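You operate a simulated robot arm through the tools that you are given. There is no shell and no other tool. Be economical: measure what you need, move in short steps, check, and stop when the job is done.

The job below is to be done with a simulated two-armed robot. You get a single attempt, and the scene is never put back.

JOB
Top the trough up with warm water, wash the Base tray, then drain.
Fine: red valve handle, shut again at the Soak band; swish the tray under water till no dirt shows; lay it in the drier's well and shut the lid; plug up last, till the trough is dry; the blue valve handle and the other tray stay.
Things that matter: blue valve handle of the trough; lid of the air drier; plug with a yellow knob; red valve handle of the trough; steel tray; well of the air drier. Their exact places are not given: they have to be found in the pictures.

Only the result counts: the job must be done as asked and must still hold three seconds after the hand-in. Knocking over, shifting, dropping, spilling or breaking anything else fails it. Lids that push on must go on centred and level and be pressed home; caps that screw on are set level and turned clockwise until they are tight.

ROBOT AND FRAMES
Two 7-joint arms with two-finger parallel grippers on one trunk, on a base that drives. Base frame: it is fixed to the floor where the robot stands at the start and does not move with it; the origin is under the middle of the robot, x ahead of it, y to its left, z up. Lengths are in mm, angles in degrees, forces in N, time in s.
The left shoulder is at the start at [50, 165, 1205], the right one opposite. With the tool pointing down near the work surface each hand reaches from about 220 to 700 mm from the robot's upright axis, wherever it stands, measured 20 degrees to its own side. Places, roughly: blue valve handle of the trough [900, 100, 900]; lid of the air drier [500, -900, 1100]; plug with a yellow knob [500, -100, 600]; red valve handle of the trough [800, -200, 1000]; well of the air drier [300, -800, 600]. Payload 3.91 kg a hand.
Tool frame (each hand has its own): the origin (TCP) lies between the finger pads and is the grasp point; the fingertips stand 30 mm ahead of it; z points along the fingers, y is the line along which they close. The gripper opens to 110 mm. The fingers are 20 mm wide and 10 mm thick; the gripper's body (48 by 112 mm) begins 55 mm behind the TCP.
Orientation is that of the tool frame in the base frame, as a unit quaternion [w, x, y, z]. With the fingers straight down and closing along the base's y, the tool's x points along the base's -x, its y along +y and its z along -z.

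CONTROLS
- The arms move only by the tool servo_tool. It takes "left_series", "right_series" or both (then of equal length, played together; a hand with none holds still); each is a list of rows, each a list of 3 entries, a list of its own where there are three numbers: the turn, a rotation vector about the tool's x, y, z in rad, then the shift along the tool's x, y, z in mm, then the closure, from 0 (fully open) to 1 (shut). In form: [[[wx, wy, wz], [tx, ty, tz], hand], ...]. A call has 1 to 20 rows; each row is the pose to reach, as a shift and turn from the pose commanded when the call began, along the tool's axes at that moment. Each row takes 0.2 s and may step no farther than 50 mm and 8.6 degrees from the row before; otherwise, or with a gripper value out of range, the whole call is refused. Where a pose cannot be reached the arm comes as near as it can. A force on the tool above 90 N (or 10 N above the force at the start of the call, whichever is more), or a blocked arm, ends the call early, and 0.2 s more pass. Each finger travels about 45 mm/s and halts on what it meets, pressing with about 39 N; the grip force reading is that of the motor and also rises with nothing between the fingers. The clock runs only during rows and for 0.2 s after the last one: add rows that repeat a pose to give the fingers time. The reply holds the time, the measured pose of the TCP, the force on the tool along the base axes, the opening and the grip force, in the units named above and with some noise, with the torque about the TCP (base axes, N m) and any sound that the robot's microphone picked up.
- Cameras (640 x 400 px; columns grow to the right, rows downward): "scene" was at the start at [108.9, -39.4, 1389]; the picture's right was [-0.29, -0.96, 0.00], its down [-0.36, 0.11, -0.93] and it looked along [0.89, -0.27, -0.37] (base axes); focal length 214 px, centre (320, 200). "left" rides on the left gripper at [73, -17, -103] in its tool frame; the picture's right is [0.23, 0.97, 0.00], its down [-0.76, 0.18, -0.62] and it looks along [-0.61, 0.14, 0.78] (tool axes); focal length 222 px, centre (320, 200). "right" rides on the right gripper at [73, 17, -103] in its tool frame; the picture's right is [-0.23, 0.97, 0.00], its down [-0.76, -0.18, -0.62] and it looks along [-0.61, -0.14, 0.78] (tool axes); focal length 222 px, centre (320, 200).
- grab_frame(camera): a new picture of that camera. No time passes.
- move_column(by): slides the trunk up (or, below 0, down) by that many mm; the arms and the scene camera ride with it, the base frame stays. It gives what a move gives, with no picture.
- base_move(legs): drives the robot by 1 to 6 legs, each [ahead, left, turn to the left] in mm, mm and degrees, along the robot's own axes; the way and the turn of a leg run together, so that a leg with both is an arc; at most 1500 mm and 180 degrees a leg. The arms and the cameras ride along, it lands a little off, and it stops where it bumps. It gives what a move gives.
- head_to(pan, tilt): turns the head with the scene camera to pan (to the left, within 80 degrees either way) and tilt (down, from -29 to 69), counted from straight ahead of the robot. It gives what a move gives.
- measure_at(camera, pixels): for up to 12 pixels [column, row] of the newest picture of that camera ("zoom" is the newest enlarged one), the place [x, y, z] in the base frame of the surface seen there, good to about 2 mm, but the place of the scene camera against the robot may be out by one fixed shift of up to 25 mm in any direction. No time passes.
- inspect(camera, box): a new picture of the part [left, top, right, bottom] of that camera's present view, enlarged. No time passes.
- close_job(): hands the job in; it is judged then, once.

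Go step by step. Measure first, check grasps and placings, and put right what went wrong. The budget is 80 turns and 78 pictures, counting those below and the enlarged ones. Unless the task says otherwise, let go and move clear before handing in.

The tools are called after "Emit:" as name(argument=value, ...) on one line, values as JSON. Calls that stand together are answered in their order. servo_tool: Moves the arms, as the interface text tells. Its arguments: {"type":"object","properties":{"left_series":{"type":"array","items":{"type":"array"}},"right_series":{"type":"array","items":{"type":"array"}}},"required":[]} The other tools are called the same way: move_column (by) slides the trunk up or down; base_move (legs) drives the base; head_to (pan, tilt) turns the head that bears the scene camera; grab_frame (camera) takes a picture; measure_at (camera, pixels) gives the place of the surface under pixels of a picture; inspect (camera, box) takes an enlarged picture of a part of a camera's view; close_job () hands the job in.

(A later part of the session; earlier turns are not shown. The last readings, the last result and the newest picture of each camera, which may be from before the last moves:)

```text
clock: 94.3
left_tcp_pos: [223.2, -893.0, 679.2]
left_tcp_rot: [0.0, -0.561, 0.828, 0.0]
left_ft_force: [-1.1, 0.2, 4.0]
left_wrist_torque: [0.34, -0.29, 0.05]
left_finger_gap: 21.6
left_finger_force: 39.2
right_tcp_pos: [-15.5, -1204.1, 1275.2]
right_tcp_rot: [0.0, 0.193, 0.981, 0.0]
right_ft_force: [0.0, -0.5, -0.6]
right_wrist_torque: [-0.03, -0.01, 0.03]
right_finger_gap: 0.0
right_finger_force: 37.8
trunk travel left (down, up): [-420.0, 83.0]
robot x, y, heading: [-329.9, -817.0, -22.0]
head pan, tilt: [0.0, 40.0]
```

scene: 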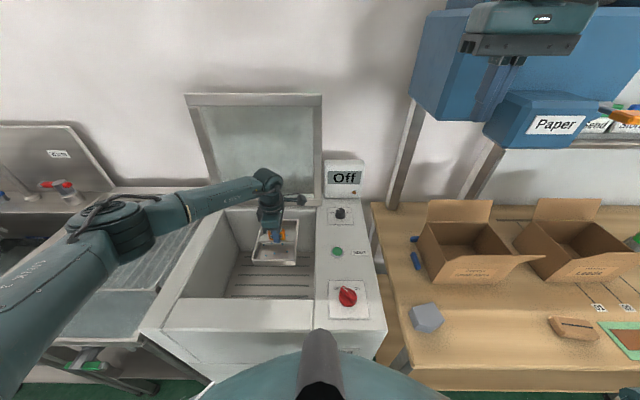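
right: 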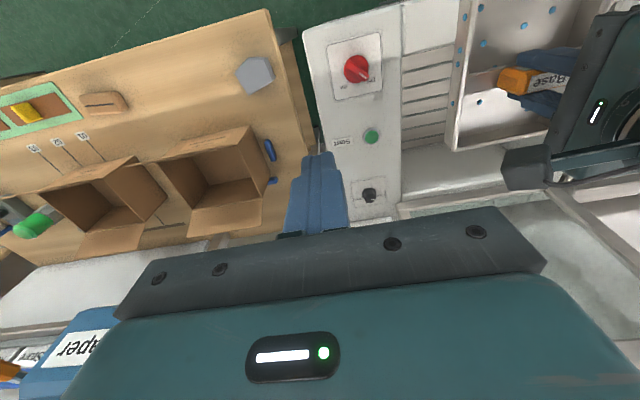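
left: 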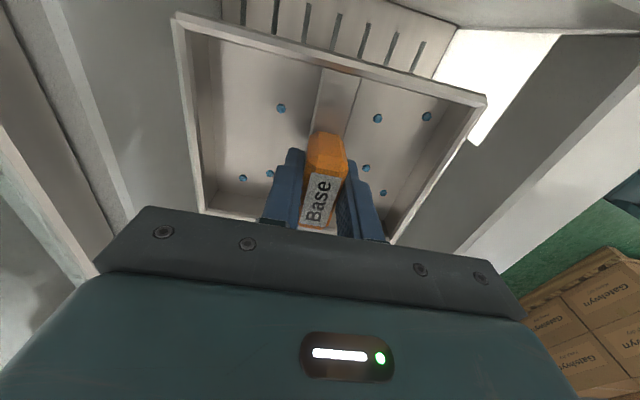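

The force turned to +4 N: the tray rests on the well floor. I'll open and rise straight out.

Emit:
servo_tool(left_series=[[[0, 0, 0], [0, 0, 0], 0.6], [[0, 0, 0], [0, 0, 0], 0.5], [[0, 0, 0], [0, 0, 0], 0.5], [[0, 0, 0], [0, 0, 0], 0.5], [[0, 0, 0], [0, 0, -10], 0.5], [[0, 0, 0], [0, 0, -40], 0.5], [[0, 0, 0], [0, 0, -80], 0.5], [[0, 0, 0], [0, 0, -125], 0.5], [[0, 0, 0], [0, 0, -170], 0.5], [[0, 0, 0], [0, 0, -215], 0.5], [[0, 0, 0], [0, 0, -260], 0.5], [[0, 0, 0], [0, 0, -305], 0.5], [[0, 0, 0], [0, 0, -350], 0.5], [[0, 0, 0], [0, 0, -395], 0.5]])

Emit:
grab_frame(camera="scene")

Emit:
grab_frame(camera="left")

```text
clock: 97.3
left_tcp_pos: [221.1, -890.1, 1074.3]
left_tcp_rot: [0.0, -0.561, 0.828, 0.001]
left_ft_force: [0.0, 0.3, -0.3]
left_wrist_torque: [0.01, -0.05, -0.02]
left_finger_gap: 55.0
left_finger_force: 0.0
right_tcp_pos: [-15.8, -1203.1, 1275.2]
right_tcp_rot: [-0.001, 0.193, 0.981, 0.0]
right_ft_force: [-0.2, 0.6, -1.0]
right_wrist_torque: [0.0, 0.02, -0.03]
right_finger_gap: 0.0
right_finger_force: 37.6
trunk travel left (down, up): [-420.0, 83.0]
robot x, y, heading: [-331.9, -819.9, -22.2]
head pan, tilt: [0.0, 40.0]
```

```text
21 pictures are left
```

scene: 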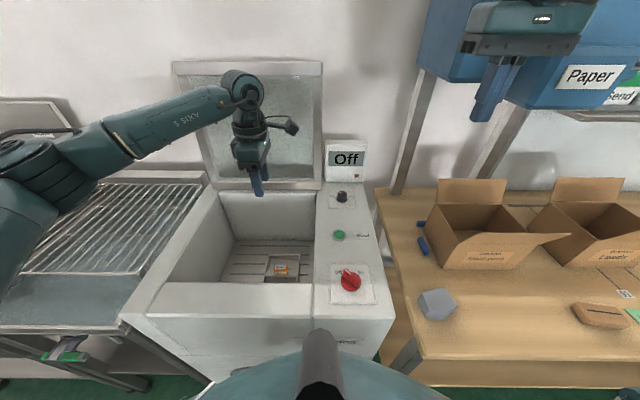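

```text
20 pictures are left
```

left: 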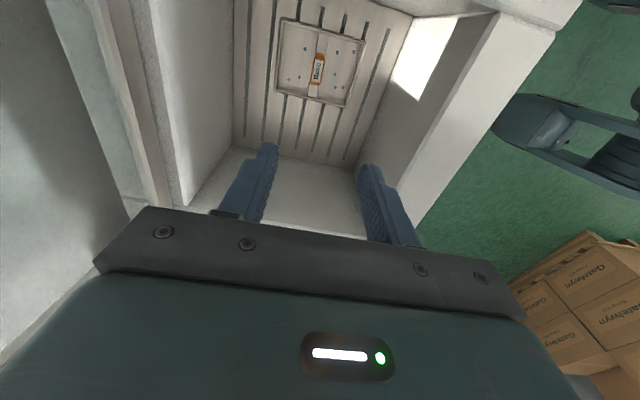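

The tray lies flat in the well. Now the lid: it leans back behind the hinge, so I'll measure its edges and the wall behind it.

Emit:
inspect(camera="scene", box=[140, 40, 400, 220])

Emit:
measure_at(camera="zoom", pixels=[[110, 62], [250, 58], [440, 60], [250, 45], [470, 60], [440, 200], [438, 330], [200, 330], [452, 150], [250, 70], [452, 250], [500, 250]])

```text
2.22 times, centred on (270, 130) of scene
```

zoom: 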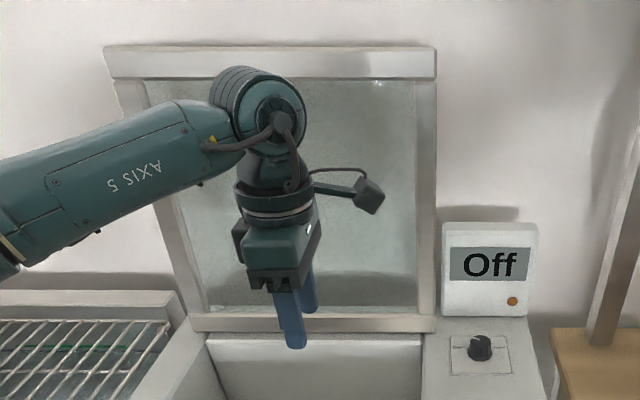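

```text
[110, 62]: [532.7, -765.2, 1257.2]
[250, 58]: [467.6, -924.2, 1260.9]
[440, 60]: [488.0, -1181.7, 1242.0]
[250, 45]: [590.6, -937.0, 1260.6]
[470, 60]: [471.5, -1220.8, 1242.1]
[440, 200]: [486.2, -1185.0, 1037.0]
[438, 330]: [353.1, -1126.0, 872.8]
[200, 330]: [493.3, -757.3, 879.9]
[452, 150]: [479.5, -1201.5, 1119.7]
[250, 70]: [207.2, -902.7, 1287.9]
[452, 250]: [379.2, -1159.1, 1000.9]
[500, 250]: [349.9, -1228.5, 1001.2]
```

The lid's top edge is at z≈1266 and about 770 mm ahead of the furniture-frame origin, with 85 mm between it and the wall. I'll raise the trunk and turn the base left as at the valve, then edge closer.

Emit:
servo_tool(left_series=[[[0, 0, 0], [0, 40, -20], 0.5], [[0, 0, 0], [0, 80, -40], 0.5], [[0, 0, 0], [0, 120, -80], 0.5], [[0, 0, 0], [0, 150, -120], 0.5]])

Emit:
move_column(by=80)

Emit:
base_move(legs=[[-30, 80, 0], [0, 0, 73], [38, -125, 0]])

Emit:
grab_frame(camera="right")

```text
refused: row 3 steps farther than a row can; nothing moved
```

```text
clock: 98.5
left_tcp_pos: [221.6, -889.9, 1153.4]
left_tcp_rot: [-0.001, -0.561, 0.828, 0.001]
left_ft_force: [-0.6, -0.2, -0.3]
left_wrist_torque: [-0.02, 0.01, -0.03]
left_finger_gap: 55.1
left_finger_force: 0.0
right_tcp_pos: [-15.8, -1203.0, 1355.0]
right_tcp_rot: [-0.001, 0.193, 0.981, 0.0]
right_ft_force: [-0.1, 0.3, 0.5]
right_wrist_torque: [0.03, -0.03, 0.0]
right_finger_gap: 0.2
right_finger_force: 37.8
trunk travel left (down, up): [-500.0, 3.0]
robot x, y, heading: [-334.1, -818.3, -22.3]
head pan, tilt: [0.0, 40.0]
```

```text
clock: 103.5
left_tcp_pos: [-73.4, -233.2, 1153.0]
left_tcp_rot: [0.001, 0.942, -0.336, -0.001]
left_ft_force: [0.8, -1.1, -0.4]
left_wrist_torque: [0.02, 0.02, 0.01]
left_finger_gap: 54.8
left_finger_force: 0.1
right_tcp_pos: [153.3, -554.3, 1354.9]
right_tcp_rot: [-0.001, -0.425, 0.905, -0.001]
right_ft_force: [0.6, 0.2, -0.5]
right_wrist_torque: [-0.02, 0.04, -0.02]
right_finger_gap: 0.0
right_finger_force: 37.7
trunk travel left (down, up): [-500.0, 3.0]
robot x, y, heading: [-313.1, -742.0, 50.0]
head pan, tilt: [0.0, 40.0]
stopped in leg 3: the robot was blocked; the commanded pose is now the measured one
```

```text
18 pictures are left
```

right: 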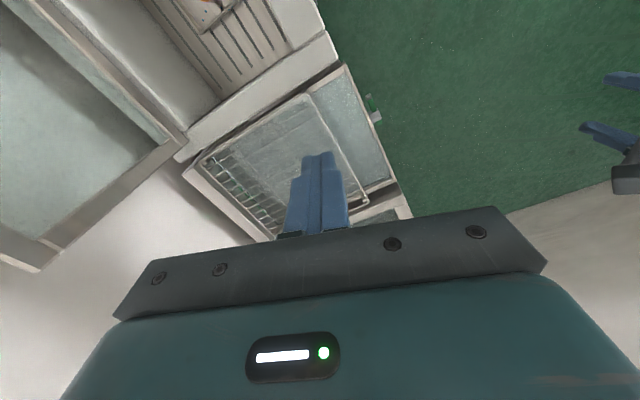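

The base gets no closer this way, so the right hand must reach over the lid's top with a forward tilt. I'll measure the lid's edge from the right camera first.

Emit:
inspect(camera="right", box=[0, 100, 220, 290])

Emit:
measure_at(camera="right", pixels=[[170, 145], [180, 142], [187, 138], [40, 262], [45, 268], [110, 195], [115, 205], [120, 212], [100, 190], [20, 240], [125, 220], [95, 180]])

```text
2.11 times, centred on (110, 195) of right
```

zoom: 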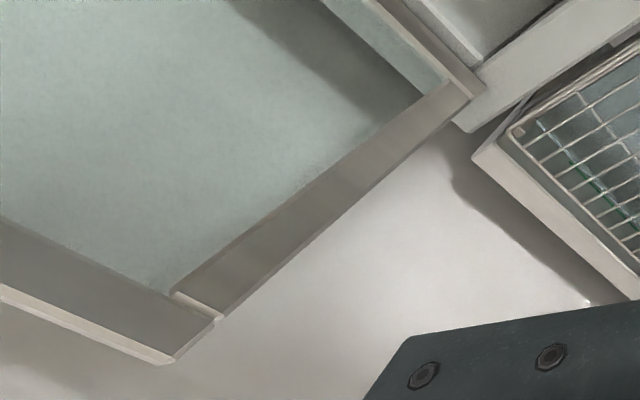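

```text
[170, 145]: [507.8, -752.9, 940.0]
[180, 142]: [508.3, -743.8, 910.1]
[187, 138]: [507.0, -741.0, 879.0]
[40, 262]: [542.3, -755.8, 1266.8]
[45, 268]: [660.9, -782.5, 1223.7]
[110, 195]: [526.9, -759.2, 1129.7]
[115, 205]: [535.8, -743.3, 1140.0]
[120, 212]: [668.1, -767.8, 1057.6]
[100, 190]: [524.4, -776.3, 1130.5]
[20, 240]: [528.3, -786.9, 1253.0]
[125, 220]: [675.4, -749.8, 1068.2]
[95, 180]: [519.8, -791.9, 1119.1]
```

The lid front is at 776, its back at about 796 and the wall at about 897, with the lid top at 1267. I'll swing the right hand to in front of and above the lid, squared up to it.

Emit:
servo_tool(right_series=[[[0, 0, 0.125], [21, -39, -3], 1], [[0, 0, 0.25], [43, -78, -5], 1], [[0, 0, 0.375], [64, -116, -8], 1], [[0, 0, 0.5], [86, -155, -10], 1], [[0, 0, 0.625], [107, -194, -13], 1], [[0, 0, 0.75], [128, -233, -15], 1], [[0, 0, 0.875], [150, -271, -18], 1], [[0, 0, 1.0], [171, -310, -20], 1], [[0, 0, 1.125], [193, -349, -23], 1], [[0, 0, 1.244], [214, -388, -25], 1], [[0, 0, 1.244], [214, -388, -25], 1]])

Emit:
servo_tool(right_series=[[[0, -0.12, 0], [-20, 0, -5], 1], [[0, -0.24, 0], [-40, 0, -10], 1], [[0, -0.36, 0], [-60, 0, -10], 1], [[0, -0.48, 0], [-80, 0, -10], 1], [[0, -0.6, 0], [-100, 0, -10], 1], [[0, -0.7, 0], [-120, 0, -10], 1], [[0, -0.7, 0], [-120, 0, -10], 1]])

```text
clock: 105.9
left_tcp_pos: [-74.8, -232.9, 1152.5]
left_tcp_rot: [0.0, 0.942, -0.335, -0.001]
left_ft_force: [0.6, 0.0, 0.4]
left_wrist_torque: [0.03, 0.01, 0.0]
left_finger_gap: 55.0
left_finger_force: 0.0
right_tcp_pos: [420.2, -935.5, 1355.5]
right_tcp_rot: [0.001, 0.182, 0.983, -0.001]
right_ft_force: [-0.4, -0.2, -0.3]
right_wrist_torque: [0.02, -0.01, -0.03]
right_finger_gap: 0.0
right_finger_force: 37.4
right hand out of reach, approached as far as the arm can: row 5, 6, 7, 8, 9, 10, 11
trunk travel left (down, up): [-500.0, 3.0]
robot x, y, heading: [-310.7, -740.7, 50.6]
head pan, tilt: [0.0, 40.0]
```

```text
clock: 107.5
left_tcp_pos: [-75.7, -232.9, 1152.2]
left_tcp_rot: [0.001, 0.942, -0.336, -0.001]
left_ft_force: [-0.1, -0.1, 0.3]
left_wrist_torque: [0.01, 0.01, 0.0]
left_finger_gap: 55.1
left_finger_force: 0.0
right_tcp_pos: [534.7, -978.7, 1367.7]
right_tcp_rot: [0.338, 0.171, 0.923, -0.063]
right_ft_force: [0.3, 1.3, -0.5]
right_wrist_torque: [-0.02, 0.0, -0.03]
right_finger_gap: 0.0
right_finger_force: 37.4
trunk travel left (down, up): [-500.0, 3.0]
robot x, y, heading: [-311.6, -739.3, 50.5]
head pan, tilt: [0.0, 40.0]
```

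The tilted hand reaches 850 mm ahead at z 1368, already beyond the lid's top and clear of the wall. I'll lower the fingertips behind the lid and look.

Emit:
servo_tool(right_series=[[[0, 0, 0], [20, 0, 16], 1], [[0, 0, 0], [40, 0, 32], 1], [[0, 0, 0], [60, 0, 47], 1], [[0, 0, 0], [80.6, 0, 63], 1], [[0, 0, 0], [80.6, 0, 63], 1]])

Emit:
grab_frame(camera="right")

```text
clock: 108.7
left_tcp_pos: [-75.0, -232.4, 1153.6]
left_tcp_rot: [0.001, 0.942, -0.336, 0.0]
left_ft_force: [0.0, -0.3, -0.6]
left_wrist_torque: [0.01, 0.0, 0.06]
left_finger_gap: 55.2
left_finger_force: 0.1
right_tcp_pos: [512.1, -972.2, 1272.5]
right_tcp_rot: [0.341, 0.172, 0.922, -0.061]
right_ft_force: [5.8, -2.7, 20.5]
right_wrist_torque: [0.11, 0.07, -0.03]
right_finger_gap: 0.0
right_finger_force: 38.1
trunk travel left (down, up): [-500.0, 3.0]
robot x, y, heading: [-313.5, -738.6, 50.1]
head pan, tilt: [0.0, 40.0]
```

```text
16 pictures are left
```

right: 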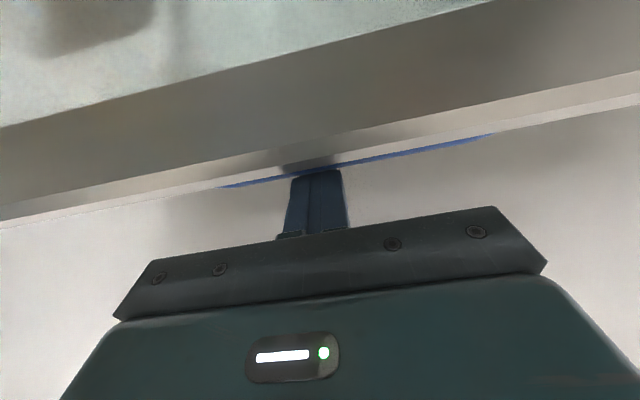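

The fingertips are behind the lid's top edge, resting on it with about 20 N. I'll draw the lid toward me past upright and see how it behaves.

Emit:
servo_tool(right_series=[[[0, 0, 0], [5, 0, -13], 1], [[0, 0, 0], [20, 0, -25], 1], [[0, 0, 0], [35, 0, -38], 1], [[0, 0, 0], [50, 0, -50], 1], [[0, 0, 0], [65, 0, -62], 1], [[0, 0, 0], [77, 0, -71], 1]])

Emit:
grab_frame(camera="right")

Emit:
head_to(pan=-70, tilt=30)

Emit:
grab_frame(camera="scene")

```text
clock: 110.1
left_tcp_pos: [-78.8, -229.4, 1153.2]
left_tcp_rot: [0.002, 0.942, -0.335, 0.003]
left_ft_force: [-0.2, -0.4, -0.2]
left_wrist_torque: [-0.01, -0.05, -0.02]
left_finger_gap: 55.0
left_finger_force: 0.0
right_tcp_pos: [411.3, -928.7, 1281.9]
right_tcp_rot: [0.345, 0.17, 0.921, -0.06]
right_ft_force: [0.2, 8.5, 42.9]
right_wrist_torque: [0.09, 0.36, -0.08]
right_finger_gap: 0.0
right_finger_force: 37.7
trunk travel left (down, up): [-500.0, 3.0]
robot x, y, heading: [-311.6, -739.4, 50.6]
head pan, tilt: [0.0, 40.0]
```

```text
15 pictures are left
```

right: 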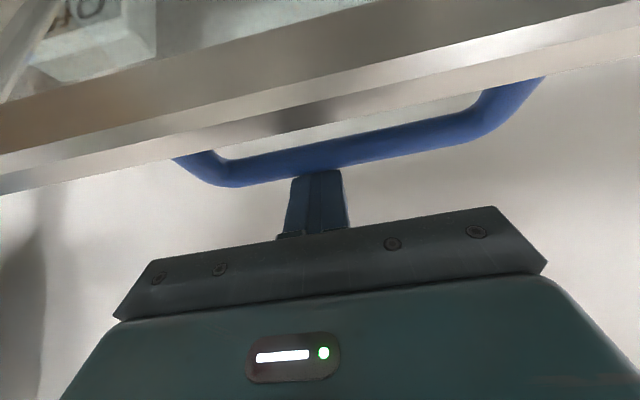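

```text
clock: 111.5
left_tcp_pos: [-74.7, -233.3, 1153.0]
left_tcp_rot: [0.0, 0.942, -0.335, -0.001]
left_ft_force: [0.5, -0.2, 0.2]
left_wrist_torque: [0.04, 0.01, 0.01]
left_finger_gap: 54.9
left_finger_force: 0.0
right_tcp_pos: [415.4, -933.9, 1271.5]
right_tcp_rot: [0.336, 0.171, 0.924, -0.063]
right_ft_force: [-0.3, -0.1, -0.2]
right_wrist_torque: [0.0, -0.02, 0.0]
right_finger_gap: 0.3
right_finger_force: 37.5
trunk travel left (down, up): [-500.0, 3.0]
robot x, y, heading: [-309.1, -737.6, 50.4]
head pan, tilt: [-70.0, 30.0]
```

```text
14 pictures are left
```

scene: 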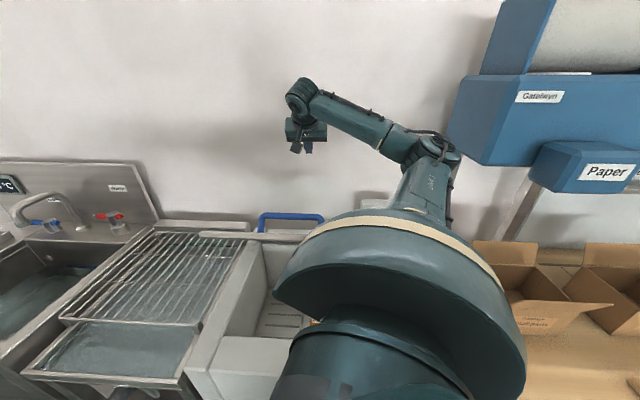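

The force vanished and the lid seems to be moving; its blue handle shows at (290,216). I'll measure it and look closer.

Emit:
measure_at(camera="scene", pixels=[[290, 216], [260, 222], [300, 234], [270, 238], [240, 290], [278, 270]])

Emit:
inspect(camera="scene", box=[200, 190, 340, 380])

```text
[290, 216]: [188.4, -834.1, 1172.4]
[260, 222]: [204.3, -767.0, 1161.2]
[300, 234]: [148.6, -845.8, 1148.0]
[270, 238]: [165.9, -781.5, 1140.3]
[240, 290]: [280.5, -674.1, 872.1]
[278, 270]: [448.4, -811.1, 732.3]
```

```text
2.11 times, centred on (270, 285) of scene
```

zoom: 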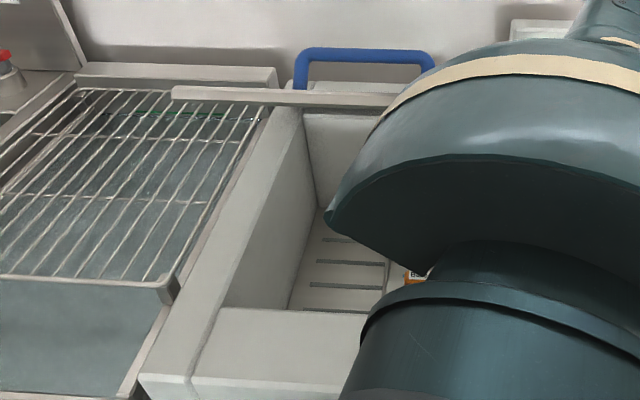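

The lid's free edge is at z 1148 and about 442 mm ahead, so it is coming down slowly by itself. I'll lift the right hand slightly and let time pass.

Emit:
servo_tool(right_series=[[[0, 0, 0], [-10, 0, -15], 1], [[0, 0, 0], [-20, 0, -30], 1], [[0, 0, 0], [-20, 0, -30], 1], [[0, 0, 0], [-20, 0, -30], 1], [[0, 0, 0], [-20, 0, -30], 1], [[0, 0, 0], [-20, 0, -30], 1], [[0, 0, 0], [-20, 0, -30], 1], [[0, 0, 0], [-20, 0, -30], 1], [[0, 0, 0], [-20, 0, -30], 1], [[0, 0, 0], [-20, 0, -30], 1], [[0, 0, 0], [-20, 0, -30], 1], [[0, 0, 0], [-20, 0, -30], 1]])

Emit:
inspect(camera="scene", box=[200, 190, 340, 380])

```text
clock: 114.1
left_tcp_pos: [-76.0, -233.3, 1152.3]
left_tcp_rot: [0.0, 0.942, -0.336, 0.0]
left_ft_force: [0.1, -0.1, -0.4]
left_wrist_torque: [0.05, -0.04, 0.02]
left_finger_gap: 54.9
left_finger_force: 0.1
right_tcp_pos: [414.0, -932.2, 1308.1]
right_tcp_rot: [0.337, 0.17, 0.924, -0.063]
right_ft_force: [0.6, 0.1, -0.6]
right_wrist_torque: [0.0, 0.0, -0.02]
right_finger_gap: 0.0
right_finger_force: 37.4
trunk travel left (down, up): [-500.0, 3.0]
robot x, y, heading: [-315.5, -737.0, 50.4]
head pan, tilt: [-70.0, 30.0]
```

```text
2.11 times, centred on (270, 285) of scene
```

zoom: 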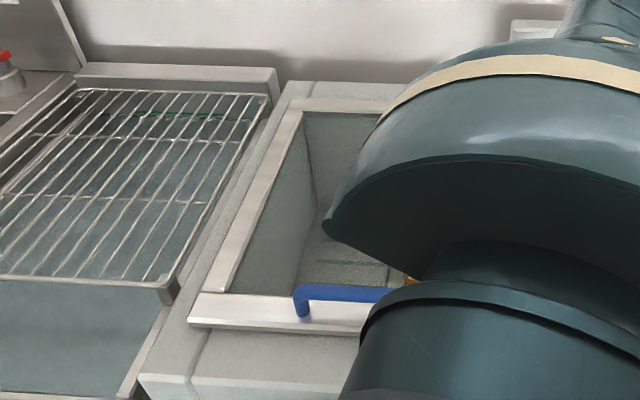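

The lid has come down flat on the drier. I'll fold the right arm back the way it came.

Emit:
servo_tool(right_series=[[[0, 0.12, 0], [13, 0, -24], 1], [[0, 0.24, 0], [26, 0, -48], 1], [[0, 0.36, 0], [39, 0, -72], 1], [[0, 0.48, 0], [52, 0, -96], 1], [[0, 0.6, 0], [65, 0, -120], 1], [[0, 0.69, 0], [77, 0, -141], 1], [[0, 0.69, 0], [77, 0, -141], 1]])

Emit:
servo_tool(right_series=[[[0, 0, -0.1244], [23, 26, 1], 1], [[0, 0, -0.249], [46, 52, 2], 1], [[0, 0, -0.373], [69, 78, 4], 1], [[0, 0, -0.498], [92, 104, 5], 1], [[0, 0, -0.622], [115, 130, 6], 1], [[0, 0, -0.746], [137, 155, 8], 1], [[0, 0, -0.871], [160, 181, 9], 1], [[0, 0, -0.995], [183, 207, 10], 1], [[0, 0, -1.12], [206, 233, 12], 1], [[0, 0, -1.244], [229, 259, 13], 1]])

Emit:
base_move(legs=[[0, 0, -71.5]])

Emit:
head_to(pan=0, tilt=40)

Emit:
grab_frame(camera="scene")

```text
clock: 115.7
left_tcp_pos: [-74.7, -233.5, 1153.6]
left_tcp_rot: [0.001, 0.942, -0.337, -0.001]
left_ft_force: [0.4, 0.7, -0.1]
left_wrist_torque: [0.0, -0.04, -0.02]
left_finger_gap: 55.0
left_finger_force: 0.1
right_tcp_pos: [273.9, -879.4, 1367.5]
right_tcp_rot: [0.005, 0.182, 0.983, -0.002]
right_ft_force: [1.3, -0.2, -0.6]
right_wrist_torque: [-0.01, 0.03, -0.01]
right_finger_gap: 0.1
right_finger_force: 38.0
trunk travel left (down, up): [-500.0, 3.0]
robot x, y, heading: [-315.9, -741.1, 50.3]
head pan, tilt: [-70.0, 30.0]
```

```text
clock: 117.9
left_tcp_pos: [-76.2, -231.8, 1152.5]
left_tcp_rot: [0.001, 0.942, -0.335, -0.001]
left_ft_force: [0.2, -0.1, 1.3]
left_wrist_torque: [0.01, 0.0, -0.03]
left_finger_gap: 55.2
left_finger_force: 0.0
right_tcp_pos: [151.1, -553.1, 1350.0]
right_tcp_rot: [0.002, -0.427, 0.904, -0.004]
right_ft_force: [0.8, 0.7, 0.6]
right_wrist_torque: [-0.03, -0.01, 0.01]
right_finger_gap: 0.2
right_finger_force: 38.4
trunk travel left (down, up): [-500.0, 3.0]
robot x, y, heading: [-311.5, -737.8, 50.0]
head pan, tilt: [-70.0, 30.0]
```

```text
clock: 121.4
left_tcp_pos: [245.7, -793.6, 1154.2]
left_tcp_rot: [0.0, -0.577, 0.817, -0.001]
left_ft_force: [-0.3, 0.2, 0.1]
left_wrist_torque: [0.01, -0.02, -0.02]
left_finger_gap: 54.9
left_finger_force: 0.1
right_tcp_pos: [18.9, -1114.5, 1351.8]
right_tcp_rot: [0.0, 0.174, 0.985, -0.005]
right_ft_force: [0.4, -0.9, -0.6]
right_wrist_torque: [0.03, 0.0, 0.02]
right_finger_gap: 0.2
right_finger_force: 38.0
trunk travel left (down, up): [-500.0, 3.0]
robot x, y, heading: [-311.5, -741.2, -20.2]
head pan, tilt: [-70.0, 30.0]
```

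```text
clock: 122.8
left_tcp_pos: [245.7, -793.0, 1153.3]
left_tcp_rot: [-0.001, -0.577, 0.817, 0.0]
left_ft_force: [0.0, -0.7, 0.3]
left_wrist_torque: [0.0, -0.03, -0.01]
left_finger_gap: 54.9
left_finger_force: 0.1
right_tcp_pos: [18.5, -1113.4, 1350.8]
right_tcp_rot: [0.0, 0.175, 0.985, -0.006]
right_ft_force: [0.4, 0.8, 0.0]
right_wrist_torque: [0.02, 0.03, -0.02]
right_finger_gap: 0.0
right_finger_force: 37.8
trunk travel left (down, up): [-500.0, 3.0]
robot x, y, heading: [-314.7, -741.5, -20.1]
head pan, tilt: [0.0, 40.0]
```

```text
11 pictures are left
```

scene: 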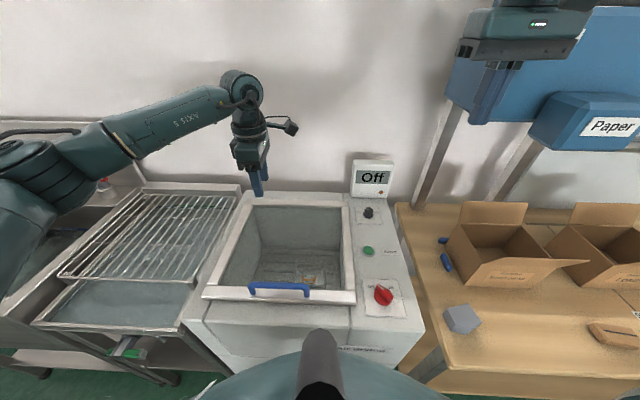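

The lid is shut over the tray. Now I'll drive back to the trough for the plug, standing so that the right hand can reach it.

Emit:
base_move(legs=[[-15, 0, -0.9], [0, 925, 0], [50, 0, 0]])

Emit:
grab_frame(camera="right")

```text
clock: 128.5
left_tcp_pos: [606.2, 32.9, 1153.4]
left_tcp_rot: [-0.001, -0.568, 0.823, 0.0]
left_ft_force: [-0.9, 0.7, -0.6]
left_wrist_torque: [0.03, 0.03, -0.01]
left_finger_gap: 55.1
left_finger_force: 0.0
right_tcp_pos: [373.6, -282.9, 1350.4]
right_tcp_rot: [-0.001, 0.185, 0.983, -0.004]
right_ft_force: [1.0, 0.2, -0.1]
right_wrist_torque: [0.03, 0.06, 0.03]
right_finger_gap: 0.2
right_finger_force: 37.6
trunk travel left (down, up): [-500.0, 3.0]
robot x, y, heading: [49.5, 101.0, -21.4]
head pan, tilt: [0.0, 40.0]
```

```text
10 pictures are left
```

right: 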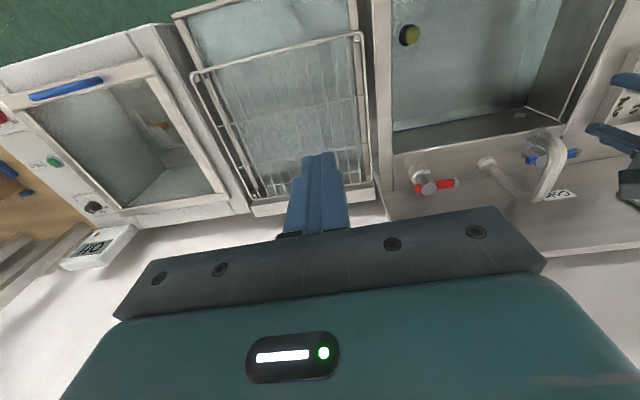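

The plug's knob shows at (409,35). I'll move the left hand aside, and look down at the trough's front and right walls to choose the gripper's turn.

Emit:
servo_tool(left_series=[[[0, 0, 0], [-40, 0, -10], 0.5], [[0, 0, 0], [-80, 0, -20], 0.5], [[0, 0, 0], [-120, 0, -30], 0.5], [[0, 0, 0], [-160, 0, -40], 0.5], [[0, 0, 0], [-190, 0, -60], 0.5]])

Emit:
head_to(pan=5, tilt=55)

Emit:
grab_frame(camera="scene")

Emit:
measure_at(camera="right", pixels=[[395, 60], [397, 20], [391, 100], [385, 60], [409, 35], [440, 60], [376, 30], [409, 27]])

```text
clock: 129.7
left_tcp_pos: [675.0, 212.8, 1213.4]
left_tcp_rot: [0.0, -0.567, 0.824, 0.001]
left_ft_force: [0.2, -0.1, -0.6]
left_wrist_torque: [0.01, 0.01, 0.01]
left_finger_gap: 54.9
left_finger_force: 0.1
right_tcp_pos: [370.5, -281.6, 1350.8]
right_tcp_rot: [0.0, 0.185, 0.983, -0.005]
right_ft_force: [-0.3, -0.5, -0.2]
right_wrist_torque: [0.0, 0.0, -0.01]
right_finger_gap: 0.0
right_finger_force: 37.7
trunk travel left (down, up): [-500.0, 3.0]
robot x, y, heading: [49.6, 100.8, -21.4]
head pan, tilt: [0.0, 40.0]
```

```text
clock: 130.4
left_tcp_pos: [674.9, 211.1, 1214.3]
left_tcp_rot: [0.0, -0.568, 0.823, 0.001]
left_ft_force: [0.8, 0.1, 1.0]
left_wrist_torque: [-0.02, 0.02, 0.0]
left_finger_gap: 54.9
left_finger_force: 0.0
right_tcp_pos: [372.0, -282.7, 1350.1]
right_tcp_rot: [0.001, 0.184, 0.983, -0.006]
right_ft_force: [0.1, -0.4, 0.3]
right_wrist_torque: [-0.01, 0.04, -0.04]
right_finger_gap: 0.1
right_finger_force: 37.0
trunk travel left (down, up): [-500.0, 3.0]
robot x, y, heading: [52.4, 99.3, -21.2]
head pan, tilt: [5.0, 55.0]
```

```text
9 pictures are left
```

scene: 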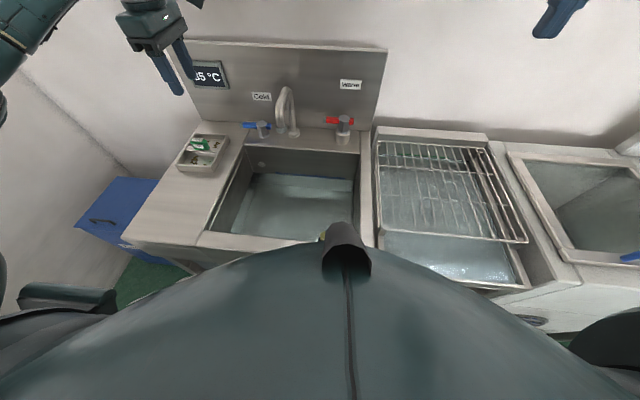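

```text
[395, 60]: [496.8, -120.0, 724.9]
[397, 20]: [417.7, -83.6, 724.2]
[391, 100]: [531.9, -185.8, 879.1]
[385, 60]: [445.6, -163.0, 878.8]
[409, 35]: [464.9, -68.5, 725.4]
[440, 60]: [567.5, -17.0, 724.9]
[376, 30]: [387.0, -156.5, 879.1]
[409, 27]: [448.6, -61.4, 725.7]
```

Emit:
measure_at(camera="scene", pixels=[[280, 234], [280, 237], [280, 240], [280, 245], [280, 250], [240, 228], [240, 234], [240, 240], [322, 234], [358, 225], [352, 200], [355, 215]])

```text
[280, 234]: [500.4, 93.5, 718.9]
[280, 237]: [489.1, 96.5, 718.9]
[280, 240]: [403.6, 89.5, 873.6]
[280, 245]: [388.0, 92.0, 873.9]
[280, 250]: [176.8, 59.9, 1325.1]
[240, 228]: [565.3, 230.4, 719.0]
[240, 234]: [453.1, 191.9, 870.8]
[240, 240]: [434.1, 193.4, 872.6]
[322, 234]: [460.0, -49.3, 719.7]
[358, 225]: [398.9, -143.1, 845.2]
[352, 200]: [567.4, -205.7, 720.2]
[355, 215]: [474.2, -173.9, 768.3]
```

The trough's front wall is about 100 mm from the knob and the right wall over 100 mm, so I'll close the fingers front-to-back. Moving the right hand above the plug, turned a quarter and open.

Emit:
servo_tool(right_series=[[[0, 0, 0.143], [-1, 23, 8], 0.8], [[0, 0, 0.286], [-1, 45, 16], 0.6], [[0, 0, 0.428], [-2, 68, 24], 0.4], [[0, 0, 0.571], [-3, 91, 32], 0.2], [[0, 0, 0.714], [-3, 114, 40], 0], [[0, 0, 0.857], [-4, 136, 48], 0], [[0, 0, 1.0], [-5, 159, 56], 0], [[0, 0, 1.142], [-5, 182, 64], 0], [[0, 0, 1.285], [-6, 205, 72], 0], [[0, 0, 1.428], [-7, 227, 80], 0], [[0, 0, 1.571], [-7.6, 250, 88], 0], [[0, 0, 1.571], [-7.6, 250, 135], 0], [[0, 0, 1.571], [-7.6, 250, 183], 0], [[0, 0, 1.571], [-7.6, 250, 231], 0], [[0, 0, 1.571], [-7.6, 250, 279], 0], [[0, 0, 1.571], [-7.6, 250, 327], 0], [[0, 0, 1.571], [-7.6, 250, 375], 0], [[0, 0, 1.571], [-7.6, 250, 420], 0], [[0, 0, 1.571], [-7.6, 250, 420], 0]])

Emit:
grab_frame(camera="right")

```text
clock: 134.4
left_tcp_pos: [675.6, 212.4, 1213.6]
left_tcp_rot: [0.0, -0.568, 0.823, 0.0]
left_ft_force: [-0.4, 0.0, 0.6]
left_wrist_torque: [-0.07, -0.01, 0.03]
left_finger_gap: 55.1
left_finger_force: 0.0
right_tcp_pos: [354.2, -172.1, 1033.5]
right_tcp_rot: [0.003, 0.826, 0.564, -0.003]
right_ft_force: [-0.9, 0.0, 0.4]
right_wrist_torque: [-0.03, 0.0, 0.01]
right_finger_gap: 110.2
right_finger_force: 0.1
right hand out of reach, approached as far as the arm can: row 5, 6, 7, 8, 9, 10, 11, 12, 13, 14, 15, 16, 17, 18, 19
trunk travel left (down, up): [-500.0, 3.0]
robot x, y, heading: [50.5, 96.8, -21.4]
head pan, tilt: [5.0, 55.0]
```

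```text
8 pictures are left
```

right: 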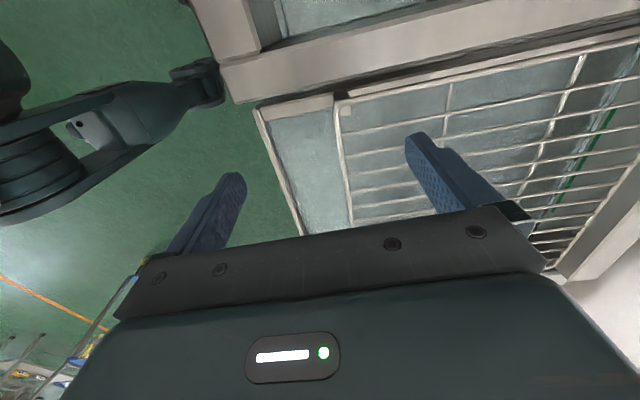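

The arm stalled on the way at (354,-172,1034), though the gripper's turn is right. I'll try again from here in a straight line.

Emit:
servo_tool(right_series=[[[0, 0, 0], [25, 11, 0], 0], [[0, 0, 0], [51, 21, 0], 0], [[0, 0, 0], [77, 32, 0], 0], [[0, 0, 0], [102, 42, 0], 0], [[0, 0, 0], [128, 53, 0], 0], [[0, 0, 0], [153, 64, 0], 0], [[0, 0, 0], [153, 64, 0], 0]])

```text
clock: 136.0
left_tcp_pos: [675.3, 210.8, 1212.5]
left_tcp_rot: [0.0, -0.569, 0.823, 0.0]
left_ft_force: [0.3, 0.9, -0.3]
left_wrist_torque: [0.0, 0.02, 0.0]
left_finger_gap: 55.0
left_finger_force: 0.0
right_tcp_pos: [378.8, -160.9, 1085.9]
right_tcp_rot: [0.003, 0.825, 0.565, -0.003]
right_ft_force: [-0.3, -0.1, 0.8]
right_wrist_torque: [0.02, -0.02, -0.02]
right_finger_gap: 110.2
right_finger_force: 0.0
right hand out of reach, approached as far as the arm can: row 1, 2, 3, 4, 5, 6, 7
trunk travel left (down, up): [-500.0, 3.0]
robot x, y, heading: [50.0, 99.2, -21.2]
head pan, tilt: [5.0, 55.0]
```

This wrist turn seems to be at its limit. The knob is round, so I'll turn the hand back to about 40° and move over the plug.

Emit:
servo_tool(right_series=[[[0, 0, -0.14], [0, 0, 0], 0], [[0, 0, -0.28], [0, 0, 0], 0], [[0, 0, -0.42], [10, 3, 0], 0], [[0, 0, -0.56], [30, 10, 0], 0], [[0, 0, -0.7], [55, 18, 0], 0], [[0, 0, -0.84], [80, 26, 0], 0], [[0, 0, -0.9], [107, 36, 0], 0], [[0, 0, -0.9], [134, 45, 0], 0], [[0, 0, -0.9], [134, 45, 40], 0], [[0, 0, -0.9], [134, 45, 80], 0], [[0, 0, -0.9], [134, 45, 120], 0], [[0, 0, -0.9], [134, 45, 150], 0], [[0, 0, -0.9], [134, 45, 150], 0]])

Emit:
grab_frame(camera="right")

```text
clock: 138.8
left_tcp_pos: [676.3, 210.7, 1213.4]
left_tcp_rot: [0.0, -0.568, 0.823, 0.001]
left_ft_force: [-0.6, -0.7, -0.5]
left_wrist_torque: [0.01, 0.01, 0.01]
left_finger_gap: 55.0
left_finger_force: 0.0
right_tcp_pos: [363.5, -176.2, 1039.4]
right_tcp_rot: [0.002, 0.498, 0.867, -0.004]
right_ft_force: [-0.5, 0.0, -0.3]
right_wrist_torque: [-0.02, 0.03, 0.0]
right_finger_gap: 109.9
right_finger_force: 0.1
right hand out of reach, approached as far as the arm can: row 3, 4, 5, 6, 7, 8, 9, 10, 11, 12, 13
trunk travel left (down, up): [-500.0, 3.0]
robot x, y, heading: [49.6, 95.1, -21.4]
head pan, tilt: [5.0, 55.0]
```

```text
7 pictures are left
```

right: 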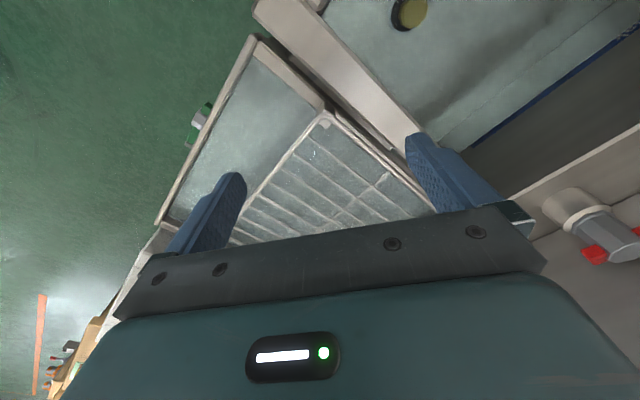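

The stall is about reaching inward, not the wrist. I'll move the base left instead, so the plug lies on the right hand's own side.

Emit:
base_move(legs=[[0, 178, 0], [20, 0, 0]])

```text
clock: 140.7
left_tcp_pos: [761.7, 371.4, 1213.7]
left_tcp_rot: [-0.001, -0.566, 0.824, 0.001]
left_ft_force: [0.6, -0.4, -0.3]
left_wrist_torque: [0.01, 0.01, 0.01]
left_finger_gap: 54.9
left_finger_force: 0.2
right_tcp_pos: [447.5, -15.1, 1039.5]
right_tcp_rot: [0.001, 0.5, 0.866, -0.005]
right_ft_force: [0.5, -0.5, 0.4]
right_wrist_torque: [-0.01, 0.0, -0.01]
right_finger_gap: 109.8
right_finger_force: 0.0
trunk travel left (down, up): [-500.0, 3.0]
robot x, y, heading: [134.4, 259.8, -21.6]
head pan, tilt: [5.0, 55.0]
```

Now the hand is within 45 mm of the plug. I'll centre it and lower to z 930.

Emit:
servo_tool(right_series=[[[0, 0, 0], [-22, 0, 0], 0], [[0, 0, 0], [-43.5, 0, 0], 0], [[0, 0, 0], [-43.5, 0, 40], 0], [[0, 0, 0], [-43.5, 0, 80], 0], [[0, 0, 0], [-43.5, 0, 109], 0], [[0, 0, 0], [-43.5, 0, 109], 0]])

Emit:
grab_frame(camera="right")

Emit:
measure_at(camera="right", pixels=[[320, 60], [320, 90], [300, 75]])

```text
clock: 142.1
left_tcp_pos: [760.4, 371.9, 1213.0]
left_tcp_rot: [-0.001, -0.567, 0.824, 0.001]
left_ft_force: [-0.3, 0.7, 0.5]
left_wrist_torque: [0.02, 0.0, -0.01]
left_finger_gap: 55.2
left_finger_force: 0.1
right_tcp_pos: [440.5, -77.9, 973.6]
right_tcp_rot: [0.001, 0.499, 0.867, -0.004]
right_ft_force: [-1.0, -1.1, 0.4]
right_wrist_torque: [-0.05, 0.0, -0.02]
right_finger_gap: 110.0
right_finger_force: 0.1
right hand out of reach, approached as far as the arm can: row 3, 4, 5, 6
trunk travel left (down, up): [-500.0, 3.0]
robot x, y, heading: [134.7, 258.5, -21.9]
head pan, tilt: [5.0, 55.0]
```

```text
6 pictures are left
```

right: 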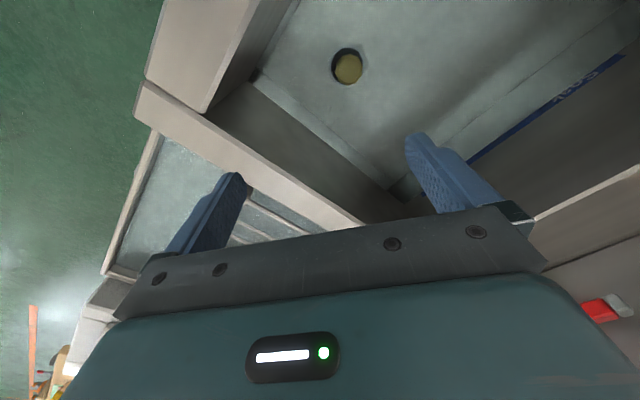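

```text
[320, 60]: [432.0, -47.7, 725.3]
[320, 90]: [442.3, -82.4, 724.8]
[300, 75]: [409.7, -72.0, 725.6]
```

The raised trunk is limiting the downward reach. I'll lift and centre the hand, then lower the trunk 80 mm to the height that worked before.

Emit:
servo_tool(right_series=[[[0, 0, 0], [0, 0, -40], 0], [[0, 0, 0], [3, 15, -80], 0], [[0, 0, 0], [7.5, 37.7, -80], 0], [[0, 0, 0], [7.5, 37.7, -80], 0]])

Emit:
move_column(by=-80)

```text
clock: 143.1
left_tcp_pos: [759.8, 371.9, 1212.4]
left_tcp_rot: [-0.001, -0.566, 0.824, 0.0]
left_ft_force: [0.4, -0.3, 0.0]
left_wrist_torque: [0.01, 0.03, 0.03]
left_finger_gap: 54.8
left_finger_force: 0.1
right_tcp_pos: [468.4, -51.8, 1053.0]
right_tcp_rot: [0.002, 0.499, 0.867, -0.004]
right_ft_force: [0.1, -0.5, -0.6]
right_wrist_torque: [-0.01, 0.0, 0.0]
right_finger_gap: 110.0
right_finger_force: 0.1
trunk travel left (down, up): [-500.0, 3.0]
robot x, y, heading: [133.9, 261.7, -21.5]
head pan, tilt: [5.0, 55.0]
```

```text
clock: 144.3
left_tcp_pos: [760.8, 371.0, 1133.7]
left_tcp_rot: [-0.001, -0.566, 0.824, 0.001]
left_ft_force: [0.1, 0.1, 0.1]
left_wrist_torque: [0.03, 0.02, -0.01]
left_finger_gap: 55.1
left_finger_force: 0.0
right_tcp_pos: [469.3, -52.9, 973.0]
right_tcp_rot: [0.002, 0.499, 0.866, -0.003]
right_ft_force: [-0.1, 0.4, 0.1]
right_wrist_torque: [-0.02, 0.02, 0.0]
right_finger_gap: 110.0
right_finger_force: 0.0
trunk travel left (down, up): [-420.0, 83.0]
robot x, y, heading: [137.4, 260.4, -21.6]
head pan, tilt: [5.0, 55.0]
```

The hand is exactly over the plug at z 973. I'll try lowering step by step.

Emit:
servo_tool(right_series=[[[0, 0, 0], [0, 0, 40], 0], [[0, 0, 0], [0, 0, 80], 0], [[0, 0, 0], [0, 0, 120], 0], [[0, 0, 0], [0, 0, 160], 0], [[0, 0, 0], [0, 0, 195], 0], [[0, 0, 0], [0, 0, 195], 0]])

```text
clock: 145.6
left_tcp_pos: [758.9, 377.6, 1134.4]
left_tcp_rot: [-0.001, -0.567, 0.824, -0.002]
left_ft_force: [-0.1, 0.1, 0.7]
left_wrist_torque: [0.02, 0.01, 0.0]
left_finger_gap: 54.9
left_finger_force: 0.1
right_tcp_pos: [431.7, -79.9, 882.4]
right_tcp_rot: [0.015, 0.496, 0.868, 0.01]
right_ft_force: [0.9, 25.8, 52.4]
right_wrist_torque: [-1.81, 2.93, -1.38]
right_finger_gap: 102.0
right_finger_force: 0.0
right hand out of reach, approached as far as the arm can: row 1, 2, 3, 4, 5, 6
trunk travel left (down, up): [-420.0, 83.0]
robot x, y, heading: [133.2, 256.3, -21.5]
head pan, tilt: [5.0, 55.0]
stopped in row 6 (right hand): the force on the tool passed its limit (the readings are from after the stop); the commanded pose is now the measured one
```

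A finger met the front rim (force stop), so I'll lift at once. Then I'll turn the hand the other way, about 35° past square, which may suit this arm better.

Emit:
servo_tool(right_series=[[[0, 0, 0], [0, 0, -20], 0], [[0, 0, 0], [0, 0, -60], 0], [[0, 0, 0], [0, 0, -100], 0], [[0, 0, 0], [0, 0, -130], 0]])

Emit:
servo_tool(right_series=[[[0, 0, -0.13], [1, 4, 0], 0], [[0, 0, -0.26], [2, 9, 0], 0], [[0, 0, -0.39], [2, 14, 0], 0], [[0, 0, -0.52], [3, 19, 0], 0], [[0, 0, -0.65], [3, 24, 0], 0], [[0, 0, -0.78], [4, 29, 0], 0], [[0, 0, -0.91], [4, 34, 0], 0], [[0, 0, -1.04], [4, 39, 0], 0], [[0, 0, -1.17], [4, 43, 0], 0], [[0, 0, -1.27], [4, 46, 0], 0], [[0, 0, -1.27], [4, 46, 0], 0]])

Emit:
servo_tool(right_series=[[[0, 0, 0], [0, 0, 20], 0], [[0, 0, 0], [0, 0, 40], 0], [[0, 0, 0], [0, 0, 60], 0], [[0, 0, 0], [0, 0, 60], 0]])

```text
clock: 146.6
left_tcp_pos: [760.5, 373.4, 1131.9]
left_tcp_rot: [0.0, -0.566, 0.824, 0.001]
left_ft_force: [0.2, 0.3, 0.3]
left_wrist_torque: [0.0, 0.0, -0.03]
left_finger_gap: 54.8
left_finger_force: 0.1
right_tcp_pos: [425.1, -90.5, 1007.3]
right_tcp_rot: [0.011, 0.496, 0.868, 0.006]
right_ft_force: [0.2, 0.5, -1.0]
right_wrist_torque: [-0.02, 0.02, 0.04]
right_finger_gap: 110.0
right_finger_force: 0.1
trunk travel left (down, up): [-420.0, 83.0]
robot x, y, heading: [135.4, 261.2, -21.4]
head pan, tilt: [5.0, 55.0]
```

```text
clock: 149.0
left_tcp_pos: [760.8, 372.6, 1131.9]
left_tcp_rot: [-0.001, -0.568, 0.823, 0.001]
left_ft_force: [0.1, 0.3, -0.5]
left_wrist_torque: [-0.02, -0.01, 0.0]
left_finger_gap: 54.9
left_finger_force: 0.0
right_tcp_pos: [463.6, -60.7, 1005.5]
right_tcp_rot: [0.013, -0.117, 0.993, -0.001]
right_ft_force: [-0.1, -0.2, -0.1]
right_wrist_torque: [0.02, -0.01, 0.01]
right_finger_gap: 109.9
right_finger_force: 0.0
trunk travel left (down, up): [-420.0, 83.0]
robot x, y, heading: [133.7, 260.8, -21.3]
head pan, tilt: [5.0, 55.0]
```

```text
clock: 150.0
left_tcp_pos: [760.6, 372.4, 1134.0]
left_tcp_rot: [0.0, -0.567, 0.824, 0.001]
left_ft_force: [0.4, 1.3, -0.2]
left_wrist_torque: [-0.01, 0.02, 0.0]
left_finger_gap: 55.0
left_finger_force: 0.1
right_tcp_pos: [464.6, -60.5, 945.9]
right_tcp_rot: [0.012, -0.116, 0.993, -0.001]
right_ft_force: [0.1, -0.9, -0.1]
right_wrist_torque: [-0.03, -0.01, 0.0]
right_finger_gap: 110.1
right_finger_force: 0.1
trunk travel left (down, up): [-420.0, 83.0]
robot x, y, heading: [135.3, 259.9, -21.4]
head pan, tilt: [5.0, 55.0]
```

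That works: z 946 reached freely. I'll centre and lower to just above the water.

Emit:
servo_tool(right_series=[[[0, 0, 0], [-6.5, 6.6, 20], 0], [[0, 0, 0], [-6.5, 6.6, 55], 0], [[0, 0, 0], [-6.5, 6.6, 90], 0], [[0, 0, 0], [-6.5, 6.6, 125], 0], [[0, 0, 0], [-6.5, 6.6, 155], 0], [[0, 0, 0], [-6.5, 6.6, 180], 0], [[0, 0, 0], [-6.5, 6.6, 180], 0]])

Emit:
grab_frame(camera="right")

```text
clock: 151.6
left_tcp_pos: [755.6, 377.4, 1135.9]
left_tcp_rot: [0.001, -0.567, 0.824, -0.001]
left_ft_force: [-0.8, 0.5, 0.1]
left_wrist_torque: [0.02, -0.02, 0.01]
left_finger_gap: 55.0
left_finger_force: 0.1
right_tcp_pos: [436.2, -83.9, 881.1]
right_tcp_rot: [0.042, -0.128, 0.991, 0.0]
right_ft_force: [-11.5, 17.8, 45.4]
right_wrist_torque: [-2.65, -0.19, -0.6]
right_finger_gap: 100.0
right_finger_force: 0.0
right hand out of reach, approached as far as the arm can: row 1, 2, 3, 4, 5, 6, 7
trunk travel left (down, up): [-420.0, 83.0]
robot x, y, heading: [136.0, 260.4, -21.4]
head pan, tilt: [5.0, 55.0]
stopped in row 7 (right hand): the force on the tool passed its limit (the readings are from after the stop); the commanded pose is now the measured one
```

```text
5 pictures are left
```

right: 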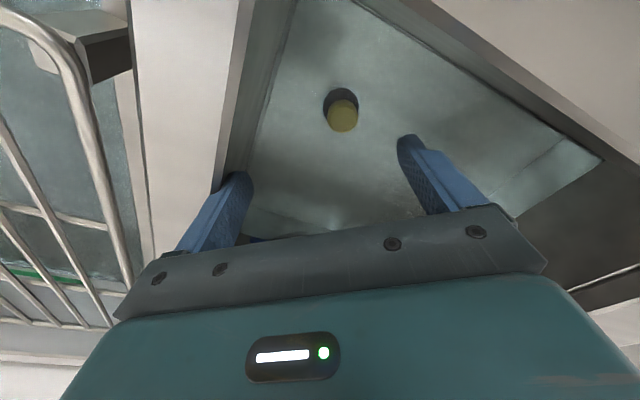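

The right arm is elbow-high here and cannot go low (a finger met the right rim). I'll lift it away and use the left arm, which reached the depths well, shifting the base to the right.

Emit:
servo_tool(right_series=[[[0, 0, 0], [0, 0, -15], 0], [[0, 0, 0], [0, 0, -60], 0], [[0, 0, 0], [0, 0, -105], 0.2], [[0, 0, 0], [0, 0, -150], 0.4], [[0, 0, 0], [0, 0, -195], 0.6], [[0, 0, 0], [0, 0, -240], 0.8], [[0, 0, 0], [0, 0, -285], 1], [[0, 0, 0], [0, 0, -330], 1], [[0, 0, 0], [0, 0, -370], 1]])

Emit:
base_move(legs=[[-8, 0, 0.4], [0, -233, 0]])

```text
clock: 153.6
left_tcp_pos: [760.9, 374.6, 1132.6]
left_tcp_rot: [-0.001, -0.568, 0.823, 0.0]
left_ft_force: [0.0, -0.2, 0.5]
left_wrist_torque: [0.02, 0.0, 0.0]
left_finger_gap: 55.0
left_finger_force: 0.2
right_tcp_pos: [409.5, -91.4, 1244.7]
right_tcp_rot: [0.036, -0.127, 0.991, 0.001]
right_ft_force: [-0.6, 0.7, 0.1]
right_wrist_torque: [0.01, 0.0, 0.02]
right_finger_gap: 0.0
right_finger_force: 27.8
trunk travel left (down, up): [-420.0, 83.0]
robot x, y, heading: [137.3, 263.9, -21.3]
head pan, tilt: [5.0, 55.0]
```

```text
clock: 155.8
left_tcp_pos: [663.4, 180.6, 1131.7]
left_tcp_rot: [-0.001, -0.575, 0.818, 0.001]
left_ft_force: [-0.3, -0.4, 0.5]
left_wrist_torque: [-0.01, 0.02, 0.02]
left_finger_gap: 54.9
left_finger_force: 0.0
right_tcp_pos: [322.7, -291.5, 1243.7]
right_tcp_rot: [0.037, -0.137, 0.99, 0.001]
right_ft_force: [-0.3, 0.6, -0.3]
right_wrist_torque: [0.0, 0.0, 0.02]
right_finger_gap: 0.0
right_finger_force: 38.2
trunk travel left (down, up): [-420.0, 83.0]
robot x, y, heading: [39.2, 54.2, -20.3]
head pan, tilt: [5.0, 55.0]
stopped in leg 2: the robot was blocked; the commanded pose is now the measured one
```

The base is in place with the plug now on the left arm's side. I'll bring the left hand over the plug, turned about 60°, and open it.

Emit:
servo_tool(left_series=[[[0, 0, 0.065], [36, 13, 0], 0.4], [[0, 0, 0.13], [71, 26, 0], 0.3], [[0, 0, 0.195], [107, 39, 0], 0.2], [[0, 0, 0.26], [142, 52, 0], 0.1], [[0, 0, 0.325], [178, 65, 0], 0.1], [[0, 0, 0.39], [214, 78, 0], 0.1], [[0, 0, 0.455], [249, 91, 0], 0.1], [[0, 0, 0.52], [285, 104, 0], 0.1], [[0, 0, 0.52], [285, 104, 43], 0.1], [[0, 0, 0.52], [285, 104, 86], 0.1], [[0, 0, 0.52], [285, 104, 129], 0.1], [[0, 0, 0.52], [285, 104, 172], 0.1], [[0, 0, 0.52], [285, 104, 172], 0.1]])

```text
clock: 158.6
left_tcp_pos: [468.8, -53.5, 962.2]
left_tcp_rot: [-0.001, -0.345, 0.939, 0.0]
left_ft_force: [-0.6, 0.0, 0.1]
left_wrist_torque: [-0.03, -0.03, -0.02]
left_finger_gap: 98.9
left_finger_force: 0.1
right_tcp_pos: [321.7, -292.0, 1244.4]
right_tcp_rot: [0.038, -0.137, 0.99, 0.0]
right_ft_force: [0.6, -0.6, 0.1]
right_wrist_torque: [0.0, -0.01, -0.02]
right_finger_gap: 0.2
right_finger_force: 38.0
trunk travel left (down, up): [-420.0, 83.0]
robot x, y, heading: [40.4, 57.8, -20.4]
head pan, tilt: [5.0, 55.0]
```

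No reach problems. Lowering 90 mm, then on if it's clean.

Emit:
servo_tool(left_series=[[[0, 0, 0], [0, 0, 30], 0.1], [[0, 0, 0], [0, 0, 60], 0.1], [[0, 0, 0], [0, 0, 90], 0.1], [[0, 0, 0], [0, 0, 90], 0.1]])

Emit:
grab_frame(camera="left")

```text
clock: 159.6
left_tcp_pos: [469.4, -52.1, 871.1]
left_tcp_rot: [0.0, -0.346, 0.938, 0.001]
left_ft_force: [-0.4, -1.2, 0.2]
left_wrist_torque: [0.02, 0.0, 0.0]
left_finger_gap: 99.1
left_finger_force: 0.1
right_tcp_pos: [322.1, -291.8, 1244.5]
right_tcp_rot: [0.038, -0.136, 0.99, 0.0]
right_ft_force: [0.0, 0.0, -0.3]
right_wrist_torque: [-0.01, 0.02, 0.0]
right_finger_gap: 0.0
right_finger_force: 37.1
trunk travel left (down, up): [-420.0, 83.0]
robot x, y, heading: [42.8, 58.7, -20.4]
head pan, tilt: [5.0, 55.0]
```

```text
4 pictures are left
```

left: 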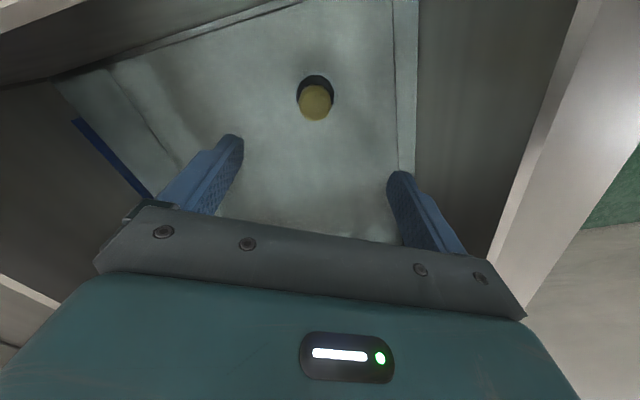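

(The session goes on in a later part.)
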